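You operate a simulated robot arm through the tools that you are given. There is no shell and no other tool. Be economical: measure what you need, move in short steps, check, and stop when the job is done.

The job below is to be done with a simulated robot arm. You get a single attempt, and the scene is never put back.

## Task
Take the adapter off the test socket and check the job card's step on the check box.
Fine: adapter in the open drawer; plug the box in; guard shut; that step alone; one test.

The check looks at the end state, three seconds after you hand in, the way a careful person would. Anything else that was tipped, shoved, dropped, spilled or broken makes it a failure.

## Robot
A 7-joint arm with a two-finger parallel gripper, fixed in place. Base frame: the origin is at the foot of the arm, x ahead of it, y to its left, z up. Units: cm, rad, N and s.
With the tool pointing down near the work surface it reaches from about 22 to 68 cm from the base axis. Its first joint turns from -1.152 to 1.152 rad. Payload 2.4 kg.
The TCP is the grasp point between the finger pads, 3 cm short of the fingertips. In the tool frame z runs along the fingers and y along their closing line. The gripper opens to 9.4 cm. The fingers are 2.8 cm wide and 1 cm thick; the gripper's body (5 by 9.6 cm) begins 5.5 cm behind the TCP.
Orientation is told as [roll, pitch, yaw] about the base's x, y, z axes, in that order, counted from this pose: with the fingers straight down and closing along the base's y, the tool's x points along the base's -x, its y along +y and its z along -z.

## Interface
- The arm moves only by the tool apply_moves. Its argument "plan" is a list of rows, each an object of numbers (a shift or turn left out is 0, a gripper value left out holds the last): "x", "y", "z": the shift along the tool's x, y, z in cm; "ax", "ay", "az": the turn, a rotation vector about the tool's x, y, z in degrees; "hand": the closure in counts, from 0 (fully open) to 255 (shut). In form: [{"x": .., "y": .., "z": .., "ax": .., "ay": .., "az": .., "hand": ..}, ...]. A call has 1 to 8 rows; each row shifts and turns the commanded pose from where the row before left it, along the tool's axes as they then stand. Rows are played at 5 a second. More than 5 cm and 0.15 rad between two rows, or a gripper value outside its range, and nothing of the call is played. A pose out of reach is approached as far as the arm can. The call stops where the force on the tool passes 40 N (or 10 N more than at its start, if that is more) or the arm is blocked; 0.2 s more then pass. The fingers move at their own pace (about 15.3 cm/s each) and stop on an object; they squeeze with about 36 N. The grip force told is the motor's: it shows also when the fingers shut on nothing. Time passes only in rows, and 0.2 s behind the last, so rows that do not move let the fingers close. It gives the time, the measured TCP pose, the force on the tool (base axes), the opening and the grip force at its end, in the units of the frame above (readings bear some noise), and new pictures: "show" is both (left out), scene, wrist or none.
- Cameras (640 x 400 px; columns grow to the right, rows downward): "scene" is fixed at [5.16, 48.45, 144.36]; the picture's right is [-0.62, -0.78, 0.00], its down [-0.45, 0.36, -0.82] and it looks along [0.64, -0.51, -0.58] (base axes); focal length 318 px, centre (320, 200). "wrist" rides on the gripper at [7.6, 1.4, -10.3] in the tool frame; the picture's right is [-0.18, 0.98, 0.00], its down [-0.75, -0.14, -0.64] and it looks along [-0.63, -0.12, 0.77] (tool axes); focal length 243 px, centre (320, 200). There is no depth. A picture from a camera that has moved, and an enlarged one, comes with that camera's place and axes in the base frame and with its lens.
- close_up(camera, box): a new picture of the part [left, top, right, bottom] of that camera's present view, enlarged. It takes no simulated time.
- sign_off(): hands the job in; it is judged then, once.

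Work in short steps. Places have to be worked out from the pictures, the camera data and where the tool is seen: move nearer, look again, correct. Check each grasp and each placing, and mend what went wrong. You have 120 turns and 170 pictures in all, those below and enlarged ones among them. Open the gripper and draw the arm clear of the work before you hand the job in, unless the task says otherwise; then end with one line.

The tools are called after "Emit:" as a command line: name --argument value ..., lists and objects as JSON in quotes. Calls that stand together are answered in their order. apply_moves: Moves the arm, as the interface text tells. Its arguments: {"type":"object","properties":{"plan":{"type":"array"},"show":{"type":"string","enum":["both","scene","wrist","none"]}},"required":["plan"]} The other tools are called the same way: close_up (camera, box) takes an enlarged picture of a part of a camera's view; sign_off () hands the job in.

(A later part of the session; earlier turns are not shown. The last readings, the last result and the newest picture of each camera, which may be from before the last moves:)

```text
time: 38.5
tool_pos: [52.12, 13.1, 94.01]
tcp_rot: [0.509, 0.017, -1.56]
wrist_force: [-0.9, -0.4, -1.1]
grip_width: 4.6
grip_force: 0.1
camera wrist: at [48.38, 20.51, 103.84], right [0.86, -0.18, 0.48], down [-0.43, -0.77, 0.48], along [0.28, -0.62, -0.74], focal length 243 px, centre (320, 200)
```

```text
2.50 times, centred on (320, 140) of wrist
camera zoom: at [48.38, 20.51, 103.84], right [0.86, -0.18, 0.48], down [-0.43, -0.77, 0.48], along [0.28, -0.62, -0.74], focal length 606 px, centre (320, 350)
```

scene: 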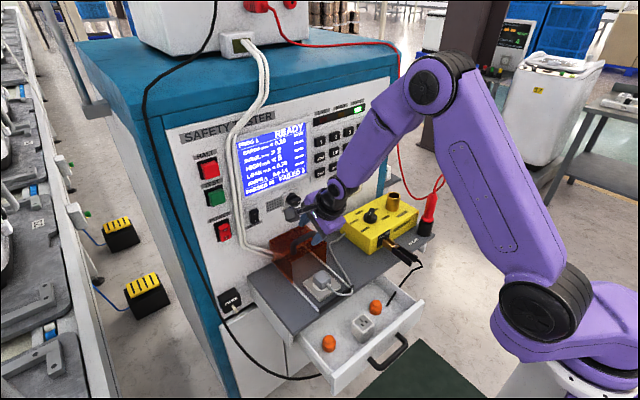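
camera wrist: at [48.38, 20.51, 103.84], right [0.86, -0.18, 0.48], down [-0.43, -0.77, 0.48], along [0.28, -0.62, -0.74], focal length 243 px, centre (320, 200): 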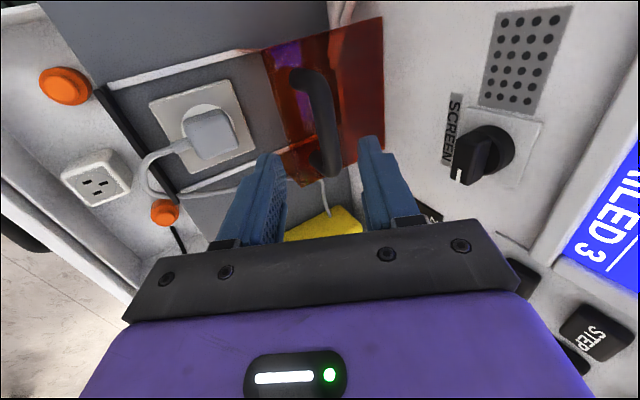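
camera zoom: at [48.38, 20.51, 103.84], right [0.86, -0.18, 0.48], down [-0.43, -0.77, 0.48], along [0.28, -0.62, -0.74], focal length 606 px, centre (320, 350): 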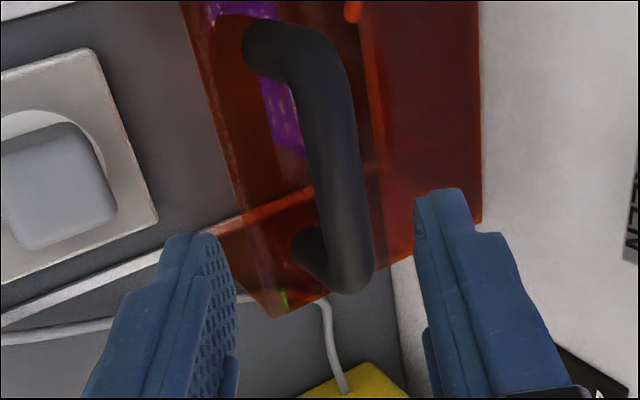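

Bar lies ~0.3 cm toward +tool-y and ~8.9 cm ahead. Advance 8 cm along the axis with force watch.

Emit:
apply_moves --plan '[{"z": 3, "y": 0.3, "x": -0.2}, {"z": 3}, {"z": 1.2}, {"z": 0.8}]'

Emit:
close_up --camera "scene" --box '[260, 200, 340, 270]'

Emit:
close_up --camera "wrist" --box '[220, 60, 420, 220]'

```text
time: 39.2
tool_pos: [55.5, 12.95, 89.11]
tcp_rot: [0.509, 0.019, -1.561]
wrist_force: [-18.0, -2.1, 27.3]
grip_width: 4.75
grip_force: 1.4
stopped in row 3: the force on the tool passed its limit (the readings are from after the stop); the commanded pose is now the measured one
camera wrist: at [51.69, 20.35, 98.82], right [0.86, -0.18, 0.48], down [-0.43, -0.77, 0.48], along [0.28, -0.61, -0.74], focal length 243 px, centre (320, 200)
```

scene: 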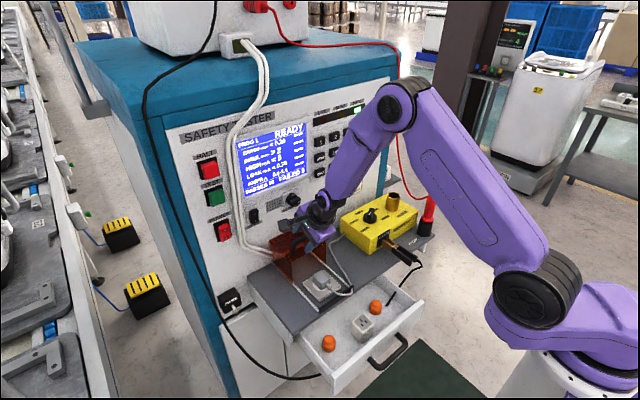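
wrist: 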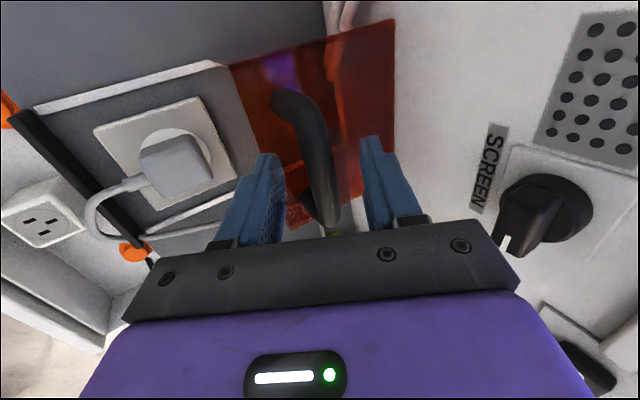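

```text
5.71 times, centred on (300, 235) of scene
camera zoom: at [5.06, 48.43, 144.37], right [-0.62, -0.78, 0.0], down [-0.45, 0.36, -0.82], along [0.64, -0.51, -0.58], focal length 1818 px, centre (434, 0)
```

zoom: 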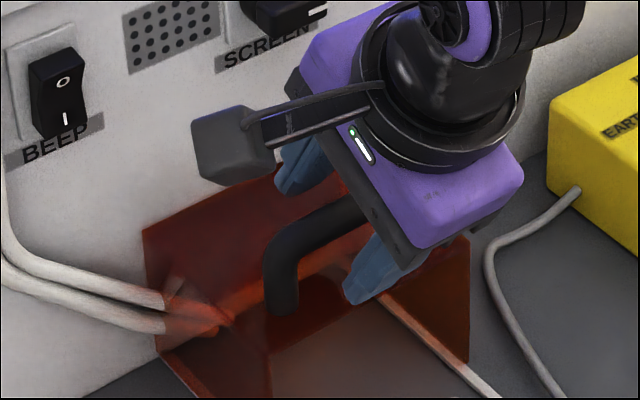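

```text
2.50 times, centred on (320, 140) of wrist
camera zoom: at [51.69, 20.35, 98.82], right [0.86, -0.18, 0.48], down [-0.43, -0.77, 0.48], along [0.28, -0.61, -0.74], focal length 606 px, centre (320, 350)
```

zoom: 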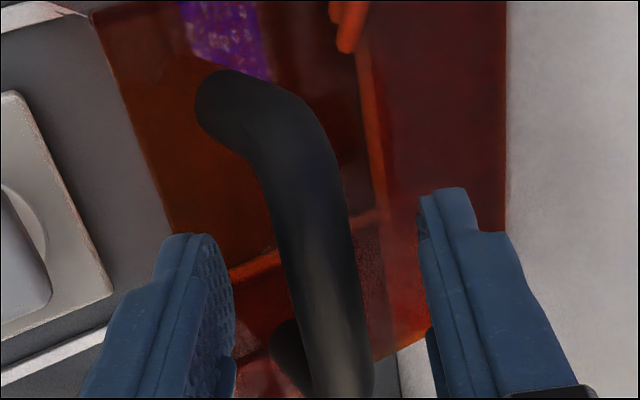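

The −x finger touched the guard's top (z≈84.3); the bar centre is about (57.1, 86.3). I'll back off, lessen the tilt to ~17° and narrow the opening.

Emit:
apply_moves --plan '[{"z": -2.5}, {"ax": 8}, {"ax": 4, "hand": 175}, {"y": 1.1, "z": -0.4}, {}]'

Emit:
close_up --camera "scene" --box '[260, 200, 340, 270]'

Emit:
close_up --camera "wrist" --box '[220, 60, 420, 220]'

```text
time: 40.4
tool_pos: [55.17, 12.93, 91.86]
tcp_rot: [0.3, 0.019, -1.56]
wrist_force: [0.6, 0.3, 0.4]
grip_width: 2.95
grip_force: 0.0
camera wrist: at [53.54, 20.28, 102.16], right [0.94, -0.18, 0.29], down [-0.32, -0.77, 0.56], along [0.12, -0.62, -0.78], focal length 243 px, centre (320, 200)
```

scene: 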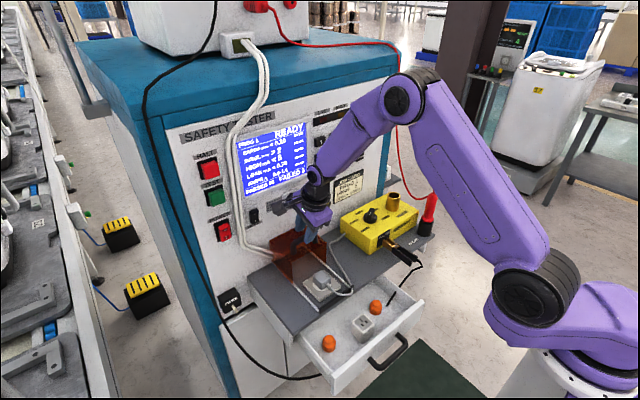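
wrist: 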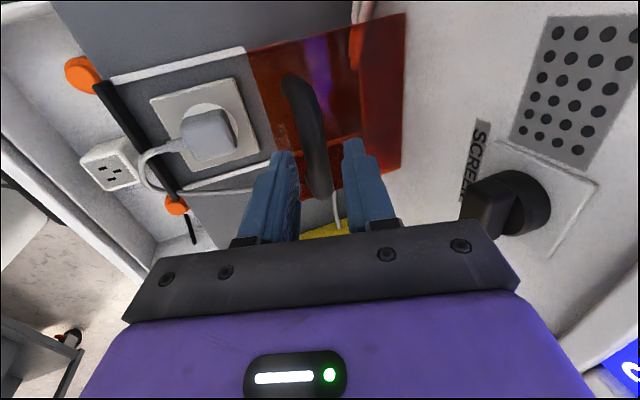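

```text
5.71 times, centred on (300, 235) of scene
camera zoom: at [5.16, 48.45, 144.36], right [-0.62, -0.78, 0.0], down [-0.45, 0.36, -0.82], along [0.64, -0.51, -0.58], focal length 1818 px, centre (434, 0)
```

zoom: 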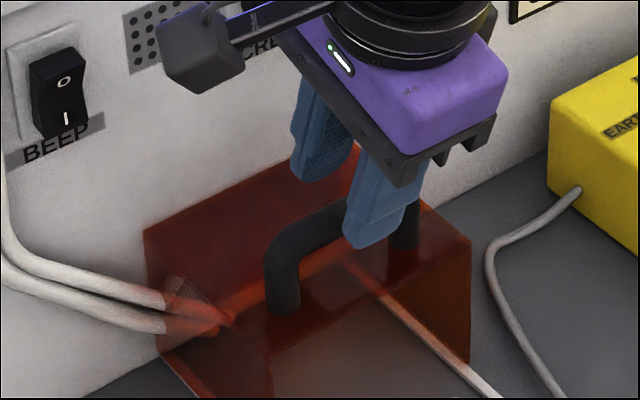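

```text
2.50 times, centred on (320, 140) of wrist
camera zoom: at [53.54, 20.28, 102.16], right [0.94, -0.18, 0.29], down [-0.32, -0.77, 0.56], along [0.12, -0.62, -0.78], focal length 606 px, centre (320, 350)
```

zoom: 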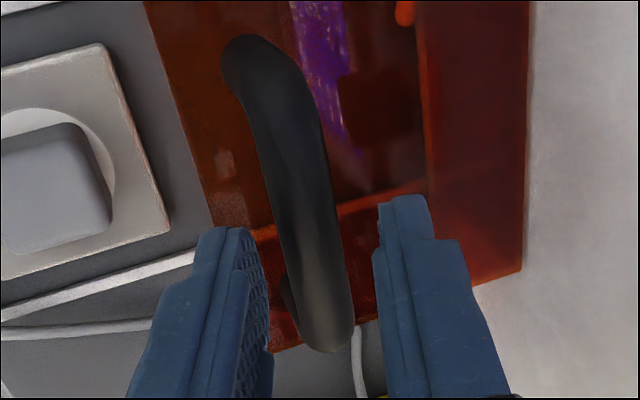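

Bar lies slightly toward −tool-y (~0.2) and 5.7 ahead. Advance 3.7 cm, then close.

Emit:
apply_moves --plan '[{"z": 2, "y": -0.2}, {"z": 1}, {"z": 0.7}, {}]' --show "wrist"

Emit:
close_up --camera "scene" --box '[260, 200, 340, 270]'

```text
time: 41.4
tool_pos: [56.02, 13.09, 88.41]
tcp_rot: [0.302, 0.017, -1.561]
wrist_force: [-9.5, -2.0, 23.3]
grip_width: 3.07
grip_force: 0.9
camera wrist: at [54.4, 20.5, 98.74], right [0.94, -0.18, 0.29], down [-0.32, -0.77, 0.56], along [0.12, -0.62, -0.78], focal length 243 px, centre (320, 200)
```

wrist: 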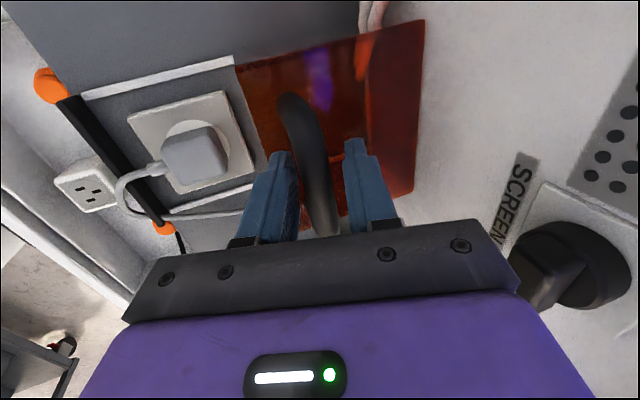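

```text
5.71 times, centred on (300, 235) of scene
camera zoom: at [5.09, 48.44, 144.36], right [-0.62, -0.78, 0.0], down [-0.45, 0.36, -0.82], along [0.64, -0.51, -0.58], focal length 1818 px, centre (434, 0)
```

zoom: 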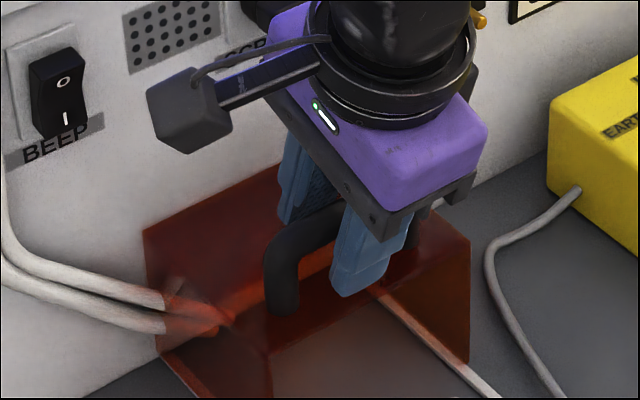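

The bar is now between the fingers (tips on guard top, ~25 N). Ease up 0.25 and close.

Emit:
apply_moves --plan '[{"z": -0.3}, {"hand": 255}, {}, {}]' --show "wrist"

Emit:
close_up --camera "scene" --box '[260, 200, 340, 270]'

```text
time: 42.4
tool_pos: [55.91, 13.13, 88.34]
tcp_rot: [0.295, 0.017, -1.561]
wrist_force: [0.1, 1.2, -16.9]
grip_width: 1.98
grip_force: 45.3
camera wrist: at [54.3, 20.51, 98.74], right [0.94, -0.18, 0.28], down [-0.32, -0.77, 0.56], along [0.12, -0.62, -0.78], focal length 243 px, centre (320, 200)
```

wrist: 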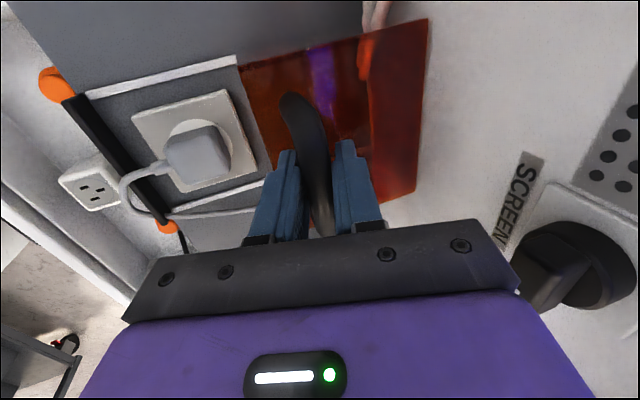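

```text
5.71 times, centred on (300, 235) of scene
camera zoom: at [5.19, 48.46, 144.35], right [-0.62, -0.78, 0.0], down [-0.45, 0.36, -0.82], along [0.64, -0.51, -0.58], focal length 1818 px, centre (434, 0)
```

zoom: 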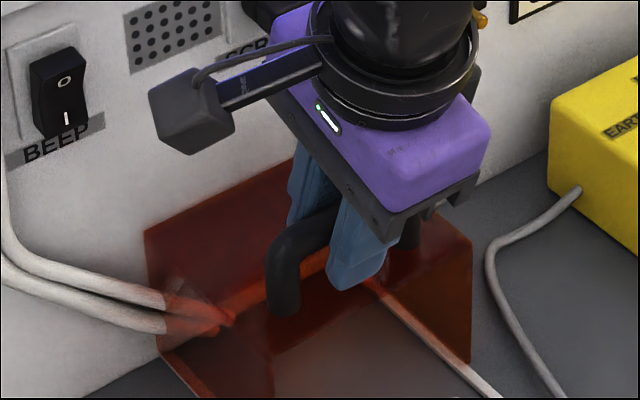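

Bar gripped. Pull toward −x (tool y −0.956, z −0.29 per cm) in steps.

Emit:
apply_moves --plan '[{"y": -0.96, "z": -0.29}, {"y": -0.96, "z": -0.29}, {"y": -0.96, "z": -0.29}, {"y": -0.96, "z": -0.29}]'

Emit:
close_up --camera "scene" --box '[260, 200, 380, 310]'

```text
time: 43.4
tool_pos: [52.48, 12.98, 88.96]
tcp_rot: [0.317, 0.019, -1.561]
wrist_force: [1.3, 5.8, 9.5]
grip_width: 1.54
grip_force: 45.4
camera wrist: at [50.66, 20.38, 99.29], right [0.94, -0.18, 0.3], down [-0.33, -0.77, 0.55], along [0.13, -0.61, -0.78], focal length 243 px, centre (320, 200)
```

scene: 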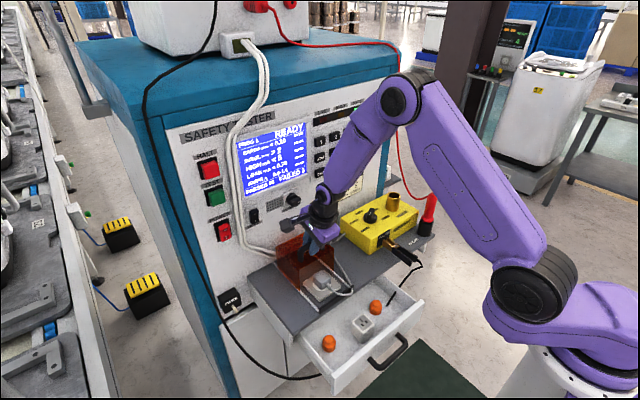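
wrist: 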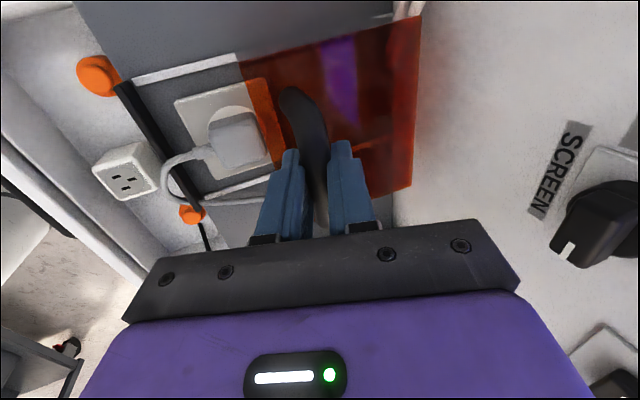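

```text
3.64 times, centred on (320, 255) of scene
camera zoom: at [5.14, 48.46, 144.35], right [-0.62, -0.78, 0.0], down [-0.45, 0.36, -0.82], along [0.64, -0.51, -0.58], focal length 1157 px, centre (320, 0)
```

zoom: 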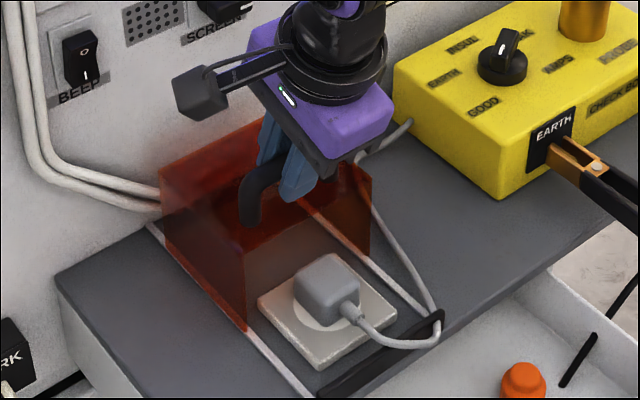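

The guard slides. Continue.

Emit:
apply_moves --plan '[{"y": -0.96, "z": -0.27}, {"y": -0.96, "z": -0.27}, {"y": -0.96, "z": -0.27}, {"y": -0.96, "z": -0.27}]'

Emit:
close_up --camera "scene" --box '[260, 200, 380, 310]'

```text
time: 44.0
tool_pos: [50.91, 12.93, 89.0]
tcp_rot: [0.319, 0.02, -1.564]
wrist_force: [-0.5, 0.1, 3.2]
grip_width: 1.56
grip_force: 44.6
stopped in row 2: the force on the tool passed its limit (the readings are from after the stop); the commanded pose is now the measured one
camera wrist: at [49.12, 20.37, 99.3], right [0.93, -0.18, 0.3], down [-0.33, -0.77, 0.55], along [0.13, -0.61, -0.78], focal length 243 px, centre (320, 200)
```

scene: 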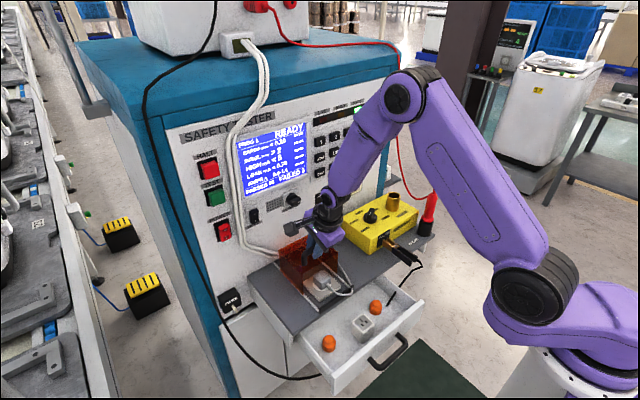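
wrist: 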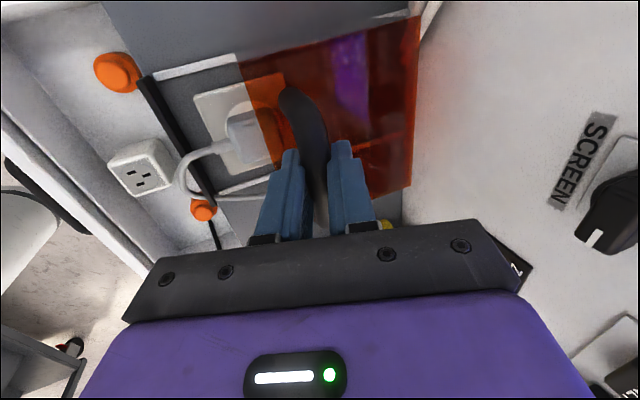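

```text
3.64 times, centred on (320, 255) of scene
camera zoom: at [5.15, 48.45, 144.36], right [-0.62, -0.78, 0.0], down [-0.45, 0.36, -0.82], along [0.64, -0.51, -0.58], focal length 1157 px, centre (320, 0)
```

zoom: 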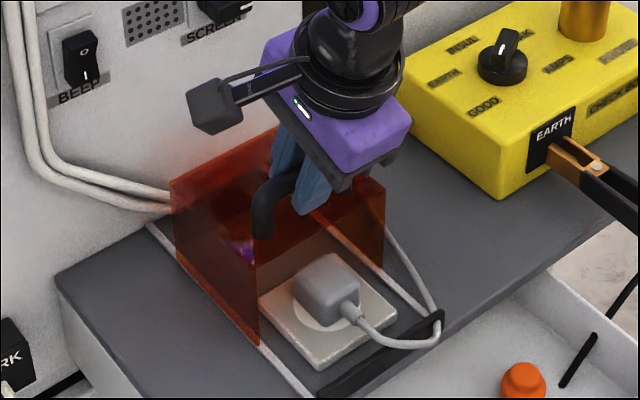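

The force trip is likely the slide's drag; continue with smaller rows.

Emit:
apply_moves --plan '[{"y": -0.48, "z": -0.14}, {"y": -0.48, "z": -0.14}, {"y": -0.48, "z": -0.14}, {"y": -0.48, "z": -0.14}, {"y": -0.48, "z": -0.14}, {"y": -0.48, "z": -0.14}, {"y": -0.48, "z": -0.14}, {"y": -0.48, "z": -0.14}]' --show "none"

Emit:
close_up --camera "scene" --box '[260, 200, 380, 310]'

```text
time: 45.8
tool_pos: [47.14, 12.99, 89.02]
tcp_rot: [0.324, 0.02, -1.56]
wrist_force: [0.3, 7.2, 39.2]
grip_width: 1.54
grip_force: 45.3
```

```text
3.64 times, centred on (320, 255) of scene
camera zoom: at [5.1, 48.45, 144.36], right [-0.62, -0.78, 0.0], down [-0.45, 0.36, -0.82], along [0.64, -0.51, -0.58], focal length 1157 px, centre (320, 0)
```

zoom: 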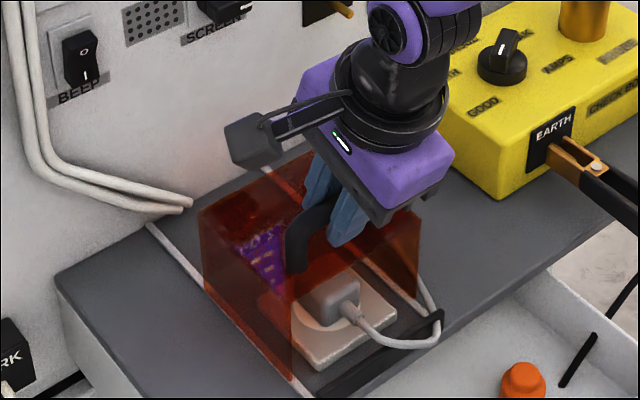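

Guard about two-thirds shut, but I'm pressing down 39 N. Relieve upward a little and keep pulling with a corrected direction.

Emit:
apply_moves --plan '[{"y": 0.1, "z": -0.3}, {"y": -0.47, "z": -0.17}, {"y": -0.47, "z": -0.17}, {"y": -0.47, "z": -0.17}, {"y": -0.47, "z": -0.17}, {"y": -0.47, "z": -0.17}, {}]' --show "none"

Emit:
close_up --camera "scene" --box '[260, 200, 380, 310]'

```text
time: 47.4
tool_pos: [44.61, 12.77, 89.21]
tcp_rot: [0.323, 0.019, -1.563]
wrist_force: [21.8, 9.2, -27.0]
grip_width: 1.56
grip_force: 45.2
```

```text
3.64 times, centred on (320, 255) of scene
camera zoom: at [5.25, 48.48, 144.34], right [-0.62, -0.78, 0.0], down [-0.45, 0.36, -0.82], along [0.64, -0.51, -0.58], focal length 1157 px, centre (320, 0)
```

zoom: 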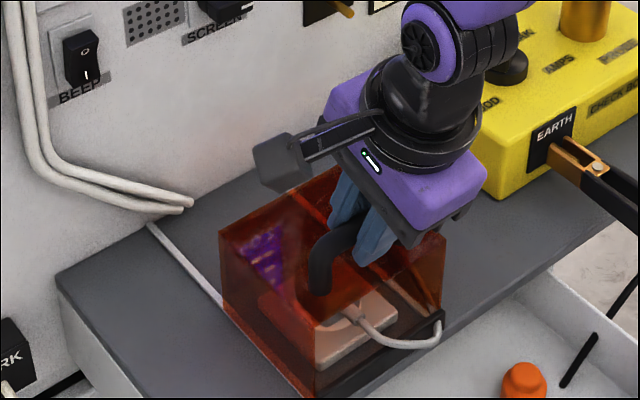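

It appears to be at the stop bar (x-force rising). A last small pull while easing the upward load, then look.

Emit:
apply_moves --plan '[{"y": -0.1, "z": 0.25}, {"y": -0.3, "z": -0.1}, {}]'

Emit:
close_up --camera "scene" --box '[280, 220, 380, 310]'

```text
time: 48.2
tool_pos: [44.57, 12.85, 89.23]
tcp_rot: [0.334, 0.02, -1.564]
wrist_force: [20.2, 0.0, 22.7]
grip_width: 1.54
grip_force: 45.1
camera wrist: at [42.64, 20.27, 99.47], right [0.93, -0.18, 0.32], down [-0.34, -0.77, 0.54], along [0.14, -0.61, -0.78], focal length 243 px, centre (320, 200)
```

scene: 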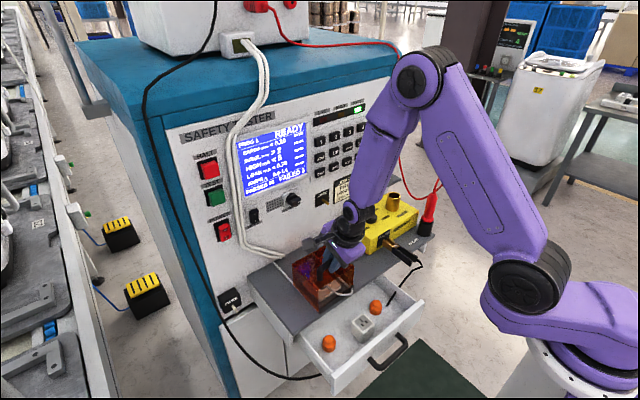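
wrist: 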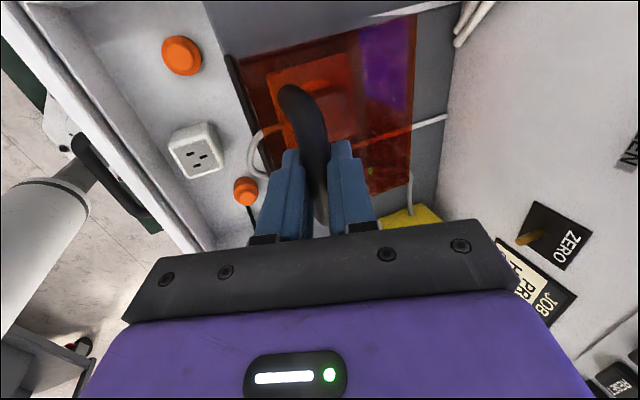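

```text
4.44 times, centred on (330, 265) of scene
camera zoom: at [5.17, 48.44, 144.36], right [-0.62, -0.78, 0.0], down [-0.45, 0.36, -0.82], along [0.64, -0.51, -0.58], focal length 1414 px, centre (276, -89)
```

zoom: 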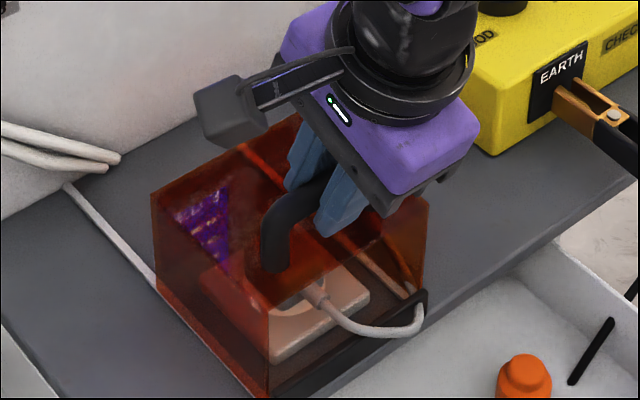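

The guard is against the stop bar. Relax, open and withdraw along the tool axis.

Emit:
apply_moves --plan '[{"y": 0.2, "z": -0.1}, {"hand": 175}, {}, {"z": -2}, {"z": -4}, {"z": -4}, {"z": -4}]'

Emit:
close_up --camera "scene" --box '[280, 220, 380, 310]'

Emit:
close_up --camera "scene" --box '[180, 90, 380, 230]'

```text
time: 49.8
tool_pos: [44.23, 11.21, 101.6]
tcp_rot: [0.396, -0.253, -1.159]
wrist_force: [-3.3, 1.9, -0.8]
grip_width: 2.96
grip_force: 0.1
out of reach, approached as far as the arm can: row 5, 6
camera wrist: at [37.94, 19.11, 109.42], right [0.86, 0.29, 0.41], down [-0.11, -0.7, 0.71], along [0.49, -0.66, -0.57], focal length 243 px, centre (320, 200)
```

scene: 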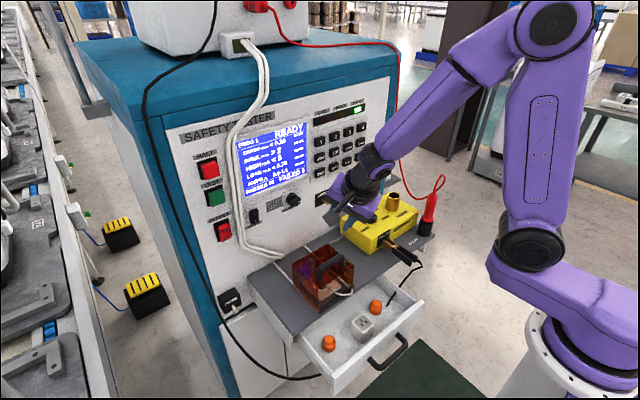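
wrist: 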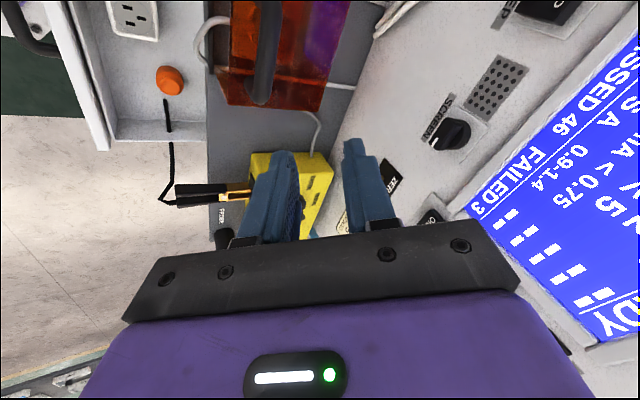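

```text
4.44 times, centred on (330, 265) of scene
camera zoom: at [5.17, 48.43, 144.36], right [-0.62, -0.78, 0.0], down [-0.45, 0.36, -0.82], along [0.64, -0.51, -0.58], focal length 1414 px, centre (276, -89)
```

zoom: 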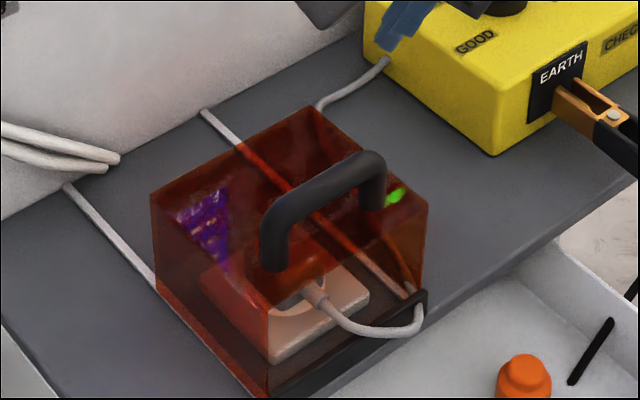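

```text
2.86 times, centred on (280, 160) of scene
camera zoom: at [5.17, 48.43, 144.36], right [-0.62, -0.78, 0.0], down [-0.45, 0.36, -0.82], along [0.64, -0.51, -0.58], focal length 909 px, centre (434, 314)
```

zoom: 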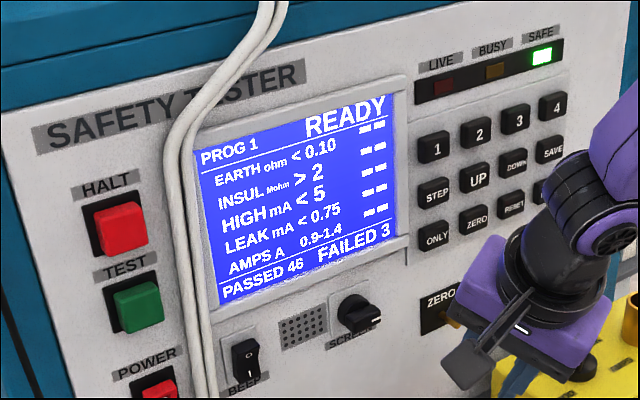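

Guard shut, green mark now showing on it, plug inside. Now restore the wrist to its plain orientation before working the keys.

Emit:
apply_moves --plan '[{"ax": 8}, {"ax": 8}, {"az": -8.2}, {"az": -8.2}, {"az": -8.2}, {"az": -8.2}, {"az": -8.2}, {"az": -8.2}]' --show "none"

Emit:
apply_moves --plan '[{"az": -8.2, "hand": 255}, {"az": -8.2}, {"az": -8.2}, {"az": -8.2}, {"az": -8}, {}]'

```text
time: 51.6
tool_pos: [41.74, 12.66, 100.43]
tcp_rot: [0.201, -0.201, -0.724]
wrist_force: [0.7, 0.4, 1.1]
grip_width: 2.96
grip_force: 0.0
out of reach, approached as far as the arm can: row 1, 2
```

```text
time: 53.0
tool_pos: [41.8, 12.68, 100.43]
tcp_rot: [0.018, -0.283, 0.002]
wrist_force: [0.6, -0.4, 0.1]
grip_width: 0.01
grip_force: 33.7
camera wrist: at [31.72, 13.86, 108.14], right [0.17, 0.98, 0.07], down [0.55, -0.15, 0.82], along [0.82, -0.1, -0.56], focal length 243 px, centre (320, 200)
```

scene: 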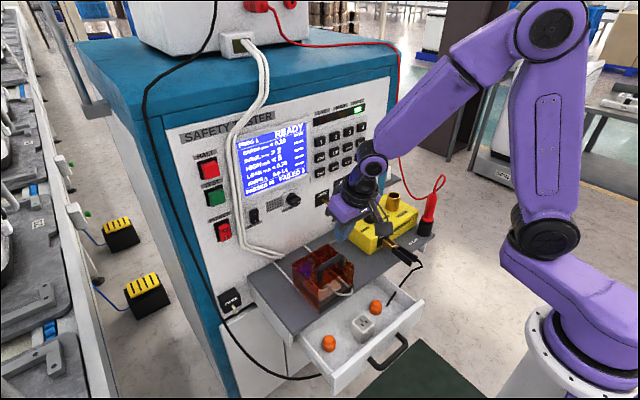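
wrist: 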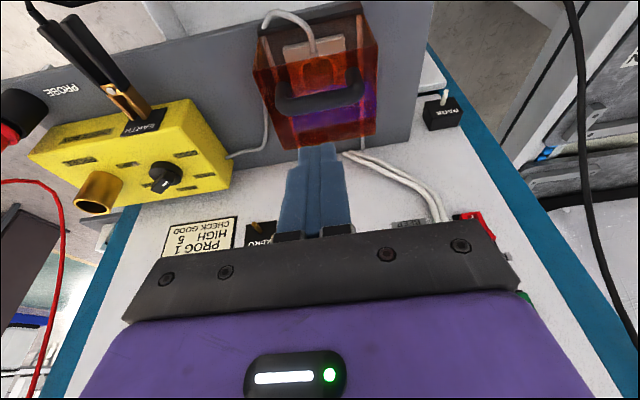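

Orientation is back with ~16° forward tilt. Continue tilting toward horizontal while moving forward and over to the key column near y≈1.

Emit:
apply_moves --plan '[{"ay": -8, "x": -1.5, "y": -1.5}, {"ay": -8, "x": -1.5, "y": -1.5}, {"ay": -8, "x": -1, "z": 1, "y": -1.5}, {"ay": -8, "x": -1, "z": 1, "y": -1.5}, {"ay": -8, "z": 1, "y": -1.5}, {"ay": -8, "z": 1, "y": -1.5}, {"ay": -8, "y": -1.5}, {}]'

```text
time: 54.8
tool_pos: [49.23, 2.17, 99.53]
tcp_rot: [0.062, -1.261, -0.052]
wrist_force: [0.2, 0.0, -0.3]
grip_width: 0.01
grip_force: 32.5
camera wrist: at [37.26, 3.59, 95.35], right [0.05, 0.98, 0.19], down [-0.38, -0.16, 0.91], along [0.92, -0.12, 0.37], focal length 243 px, centre (320, 200)
```

scene: 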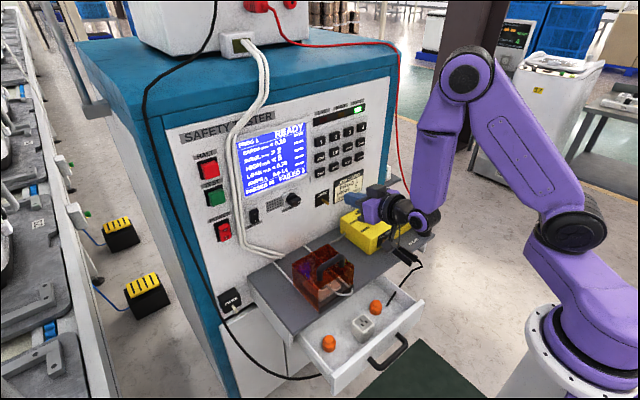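
wrist: 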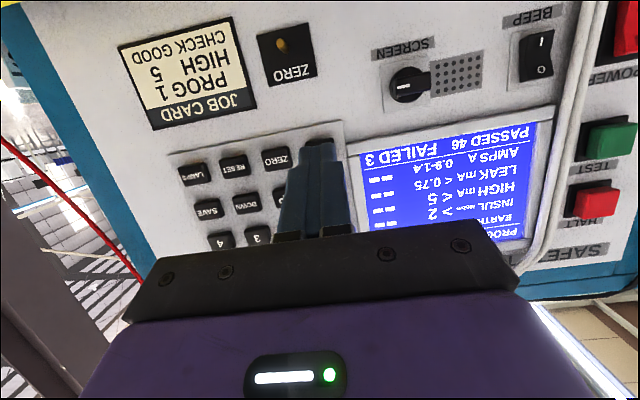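

Now the keys are in view. Triangulated: ONLY ≈ (63, 1.8, 100), STEP ≈ (63, 1.7, 104.9), pitch ≈4.7 cm. I'll level the fingers and move in front of STEP.

Emit:
apply_moves --plan '[{"ay": -8.5}, {"ay": -8.5}, {"x": -2.7, "y": -0.2}, {"x": -2.7, "y": -0.2}, {"z": 3}, {"z": 2}, {}]'

Emit:
close_up --camera "scene" --box '[290, 90, 400, 200]'

```text
time: 56.4
tool_pos: [54.13, 1.75, 105.0]
tcp_rot: [0.934, -1.548, -0.927]
wrist_force: [-0.4, 0.4, 0.7]
grip_width: 0.02
grip_force: 32.9
camera wrist: at [43.95, 3.16, 97.52], right [-0.01, 0.98, 0.2], down [-0.63, -0.16, 0.76], along [0.78, -0.12, 0.62], focal length 243 px, centre (320, 200)
```

scene: 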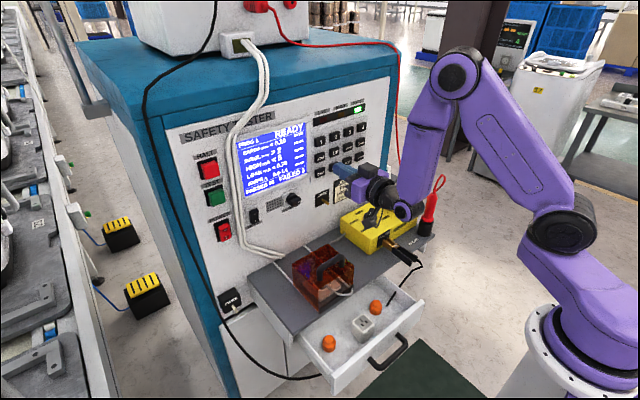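
wrist: 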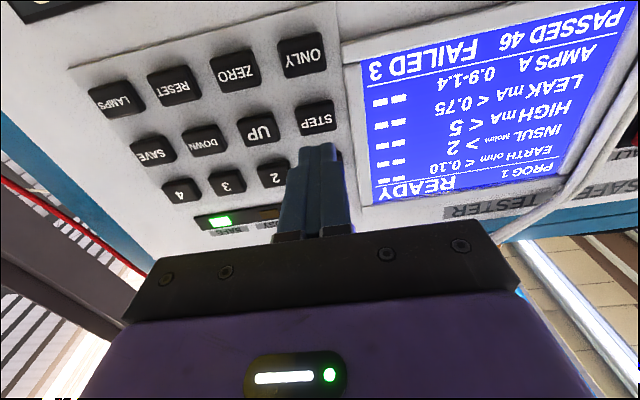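

```text
3.64 times, centred on (345, 145) of scene
camera zoom: at [5.16, 48.45, 144.36], right [-0.62, -0.78, 0.0], down [-0.45, 0.36, -0.82], along [0.64, -0.51, -0.58], focal length 1157 px, centre (229, 400)
```

zoom: 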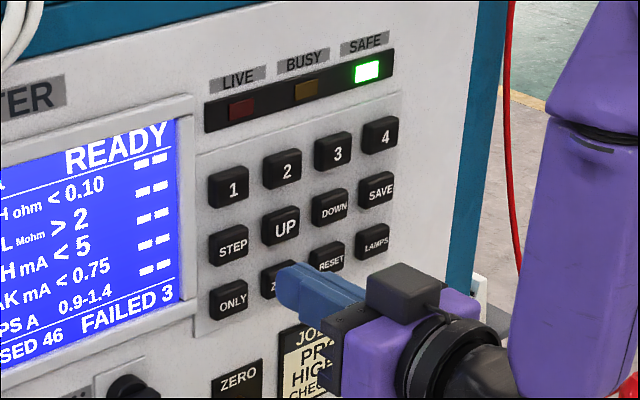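

Key positions are consistent: STEP ≈ (63, 1.7, 104.4). Lower 0.5 and approach close to the key.

Emit:
apply_moves --plan '[{"x": 0.5, "z": 2}, {"z": 2}, {"z": 0.8}, {}]'

Emit:
close_up --camera "scene" --box '[290, 90, 400, 200]'

```text
time: 57.4
tool_pos: [58.89, 1.82, 104.46]
tcp_rot: [0.923, -1.549, -0.916]
wrist_force: [0.4, 0.8, 0.4]
grip_width: 0.0
grip_force: 33.4
camera wrist: at [48.68, 3.21, 96.93], right [0.0, 0.98, 0.2], down [-0.63, -0.16, 0.76], along [0.78, -0.12, 0.62], focal length 243 px, centre (320, 200)
```

scene: 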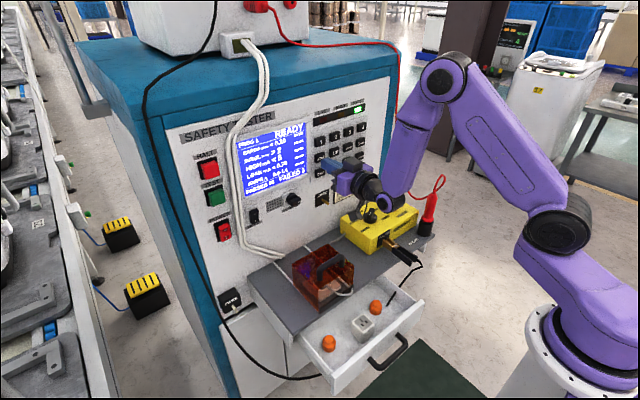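
wrist: 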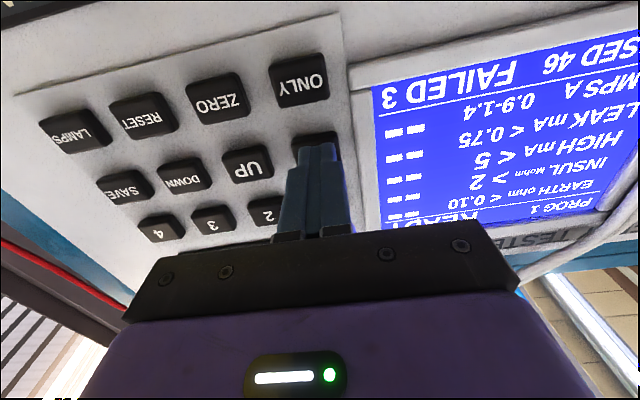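

```text
3.64 times, centred on (345, 145) of scene
camera zoom: at [5.16, 48.45, 144.36], right [-0.62, -0.78, 0.0], down [-0.45, 0.36, -0.82], along [0.64, -0.51, -0.58], focal length 1157 px, centre (229, 400)
```

zoom: 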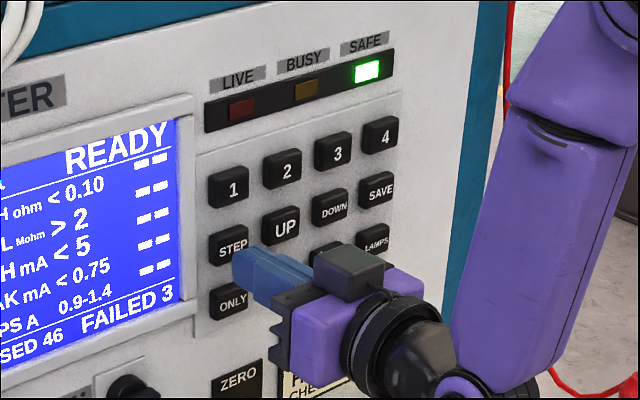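

Tip ~1 cm from the key and within it. Press in small steps.

Emit:
apply_moves --plan '[{"z": 0.5, "y": 0.2}, {"z": 0.3}, {"z": 0.2}]' --show "none"

Emit:
close_up --camera "scene" --box '[230, 90, 370, 200]'

```text
time: 58.2
tool_pos: [59.95, 1.94, 104.34]
tcp_rot: [0.94, -1.549, -0.931]
wrist_force: [-0.1, 0.3, 0.3]
grip_width: 0.0
grip_force: 33.2
```

```text
3.64 times, centred on (300, 145) of scene
camera zoom: at [5.16, 48.45, 144.36], right [-0.62, -0.78, 0.0], down [-0.45, 0.36, -0.82], along [0.64, -0.51, -0.58], focal length 1157 px, centre (393, 400)
```

zoom: 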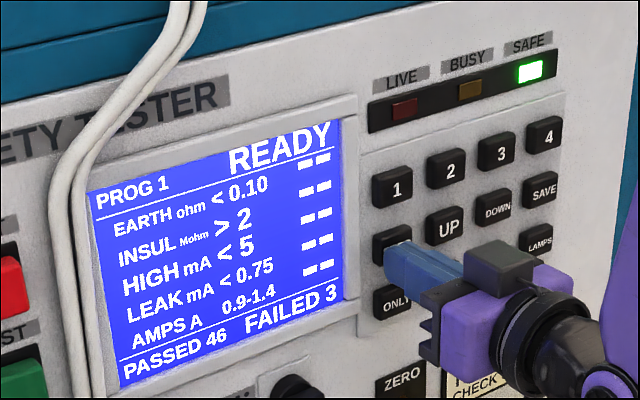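

Still free of the key; continue in 0.2 cm steps.

Emit:
apply_moves --plan '[{"z": 0.2}, {"z": 0.2}, {"z": 0.2}]' --show "none"

Emit:
close_up --camera "scene" --box '[230, 90, 370, 200]'

```text
time: 59.0
tool_pos: [60.59, 1.99, 104.29]
tcp_rot: [0.932, -1.548, -0.921]
wrist_force: [-3.3, 0.0, 0.8]
grip_width: 0.0
grip_force: 33.5
```

```text
3.64 times, centred on (300, 145) of scene
camera zoom: at [5.15, 48.45, 144.36], right [-0.62, -0.78, 0.0], down [-0.45, 0.36, -0.82], along [0.64, -0.51, -0.58], focal length 1157 px, centre (393, 400)
```

zoom: 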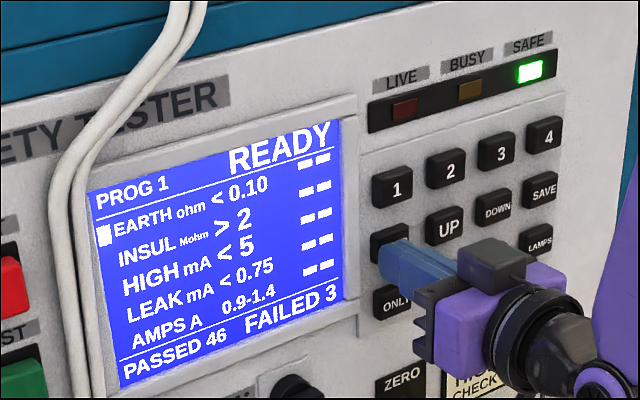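

One press registered: a cursor now marks EARTH. Back off 1 cm and press again, checking each time.

Emit:
apply_moves --plan '[{"z": -1}, {}, {"z": 0.6}, {"z": 0.2}, {"z": 0.2}, {}]' --show "none"

Emit:
close_up --camera "scene" --box '[230, 90, 370, 200]'

```text
time: 60.4
tool_pos: [60.54, 1.99, 104.23]
tcp_rot: [0.933, -1.549, -0.928]
wrist_force: [-1.7, -1.4, 0.7]
grip_width: 0.01
grip_force: 33.2
```

```text
3.64 times, centred on (300, 145) of scene
camera zoom: at [5.15, 48.45, 144.36], right [-0.62, -0.78, 0.0], down [-0.45, 0.36, -0.82], along [0.64, -0.51, -0.58], focal length 1157 px, centre (393, 400)
```

zoom: 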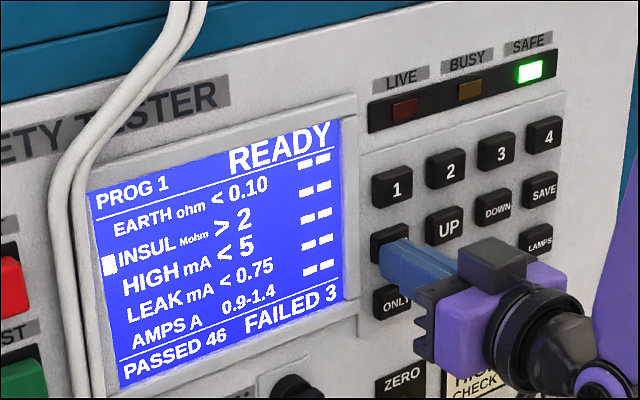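

Cursor on INSUL. One more identical press for HIGH, then back off.

Emit:
apply_moves --plan '[{"z": -1}, {}, {"z": 0.6}, {"z": 0.2}, {"z": 0.2}, {}, {"z": -1.5}]' --show "none"

Emit:
close_up --camera "scene" --box '[230, 90, 370, 200]'

```text
time: 62.0
tool_pos: [59.04, 2.06, 104.39]
tcp_rot: [0.941, -1.549, -0.932]
wrist_force: [0.7, -0.7, 0.1]
grip_width: 0.0
grip_force: 33.3
```

```text
3.64 times, centred on (300, 145) of scene
camera zoom: at [5.16, 48.45, 144.36], right [-0.62, -0.78, 0.0], down [-0.45, 0.36, -0.82], along [0.64, -0.51, -0.58], focal length 1157 px, centre (393, 400)
```

zoom: 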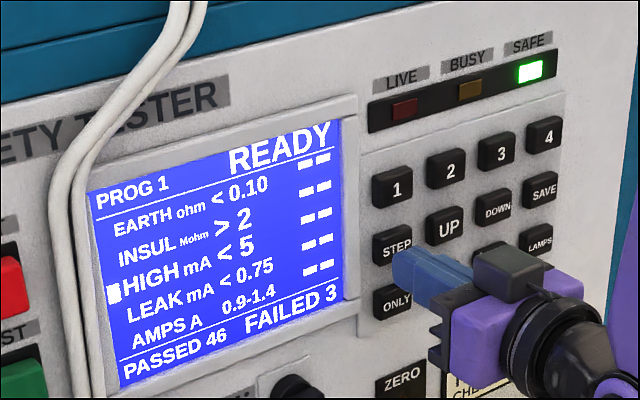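

Cursor is on HIGH. Move down 4.3 cm to ONLY and press it once.

Emit:
apply_moves --plan '[{"x": 2.2}, {"x": 2.1}, {"z": 0.7}, {"z": 0.4}, {"z": 0.2}]'

Emit:
close_up --camera "scene" --box '[230, 90, 370, 200]'

```text
time: 63.2
tool_pos: [60.18, 2.27, 100.08]
tcp_rot: [0.926, -1.548, -0.919]
wrist_force: [-0.7, 0.7, -1.1]
grip_width: 0.0
grip_force: 32.6
camera wrist: at [49.92, 3.68, 92.56], right [-0.01, 0.98, 0.2], down [-0.63, -0.16, 0.76], along [0.78, -0.12, 0.62], focal length 243 px, centre (320, 200)
```

scene: 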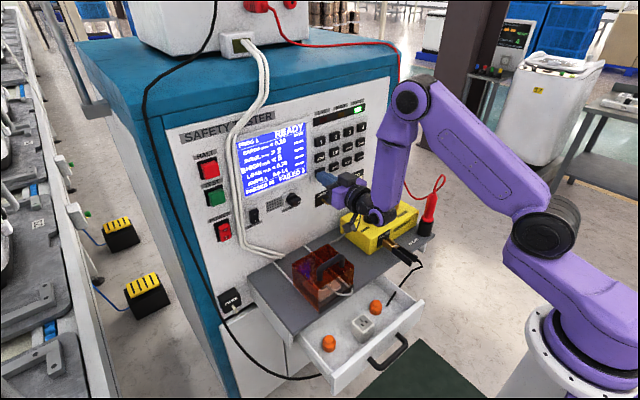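
wrist: 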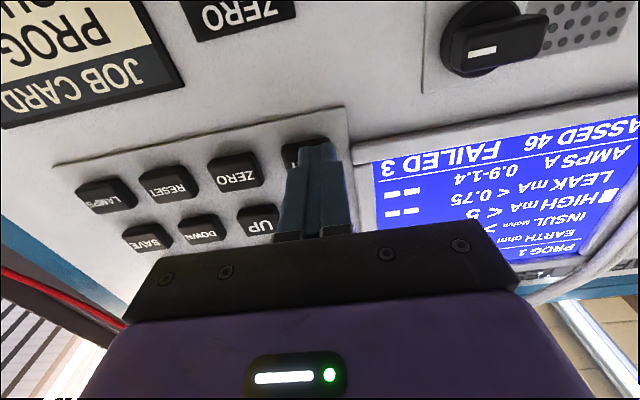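

```text
3.64 times, centred on (300, 145) of scene
camera zoom: at [5.16, 48.45, 144.36], right [-0.62, -0.78, 0.0], down [-0.45, 0.36, -0.82], along [0.64, -0.51, -0.58], focal length 1157 px, centre (393, 400)
```

zoom: 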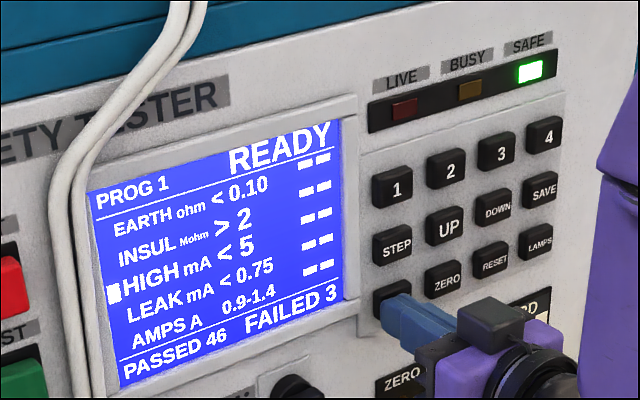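

In line with ONLY, not yet touching. Press.

Emit:
apply_moves --plan '[{"y": -0.3, "z": 0.1}, {"z": 0.2}, {"z": 0.15}]' --show "none"

Emit:
close_up --camera "scene" --box '[230, 90, 370, 200]'

```text
time: 64.0
tool_pos: [60.61, 1.87, 100.07]
tcp_rot: [0.958, -1.548, -0.948]
wrist_force: [-3.9, 0.9, 1.3]
grip_width: 0.01
grip_force: 33.3
```

```text
3.64 times, centred on (300, 145) of scene
camera zoom: at [5.14, 48.45, 144.36], right [-0.62, -0.78, 0.0], down [-0.45, 0.36, -0.82], along [0.64, -0.51, -0.58], focal length 1157 px, centre (393, 400)
```

zoom: 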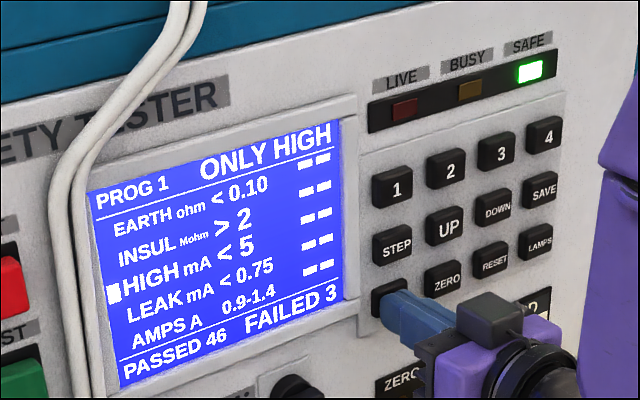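

Screen shows ONLY HIGH. Back off and traverse left toward the green TEST button (≈ (63, 30, 104.5)).

Emit:
apply_moves --plan '[{"z": -4}, {"z": -5}, {"y": 4.5}, {"y": 4.5}, {"y": 4.5}, {"y": 4.5}, {"x": -4}, {}]'

```text
time: 65.8
tool_pos: [51.83, 19.68, 104.34]
tcp_rot: [0.908, -1.549, -0.905]
wrist_force: [1.1, -0.3, 0.7]
grip_width: 0.0
grip_force: 33.3
camera wrist: at [41.49, 21.12, 96.99], right [0.0, 0.98, 0.2], down [-0.63, -0.16, 0.76], along [0.78, -0.12, 0.62], focal length 243 px, centre (320, 200)
```

scene: 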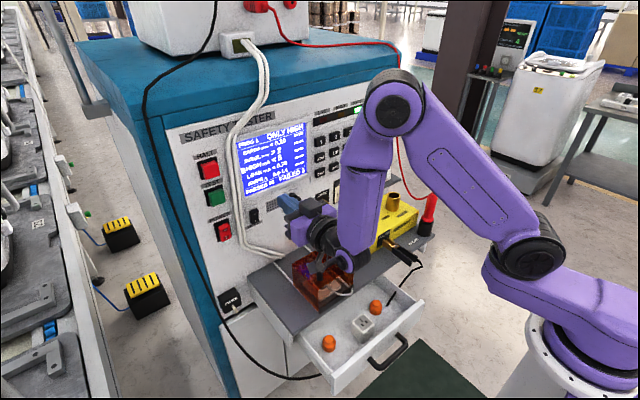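
wrist: 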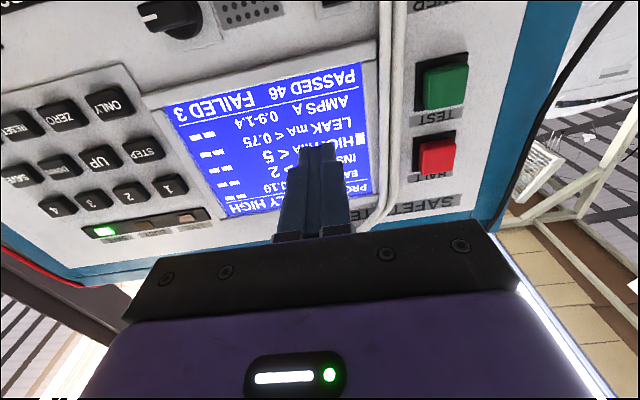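

TEST ≈ (63, 30.3, 104.1), HALT well above at z≈111. Move in line with TEST.

Emit:
apply_moves --plan '[{"y": 4}, {"y": 4}, {"y": 2.6, "x": 0.1}, {}]'

```text
time: 66.8
tool_pos: [51.76, 30.18, 104.59]
tcp_rot: [0.925, -1.549, -0.918]
wrist_force: [0.3, -0.5, 0.0]
grip_width: 0.02
grip_force: 33.4
camera wrist: at [41.48, 31.73, 97.25], right [0.0, 0.98, 0.2], down [-0.63, -0.16, 0.76], along [0.78, -0.12, 0.62], focal length 243 px, centre (320, 200)
```

scene: 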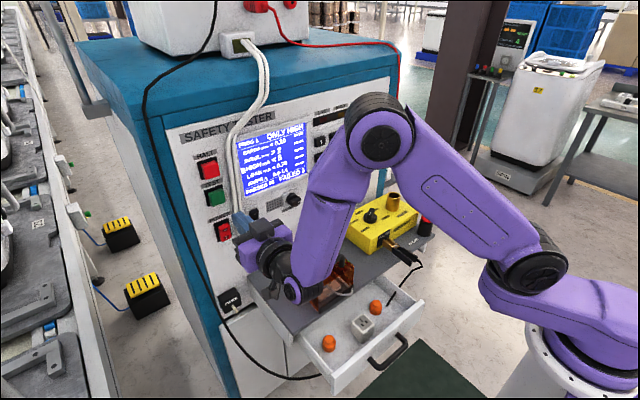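
wrist: 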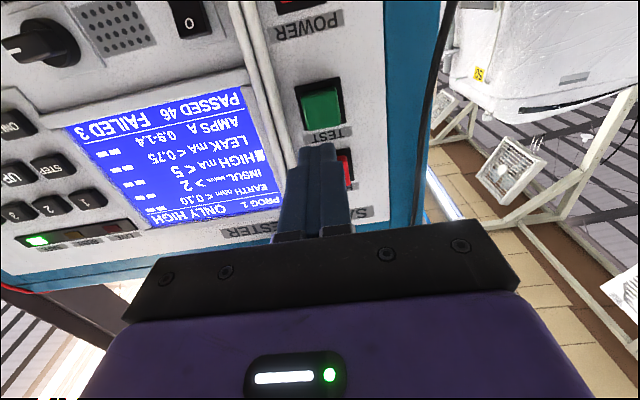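

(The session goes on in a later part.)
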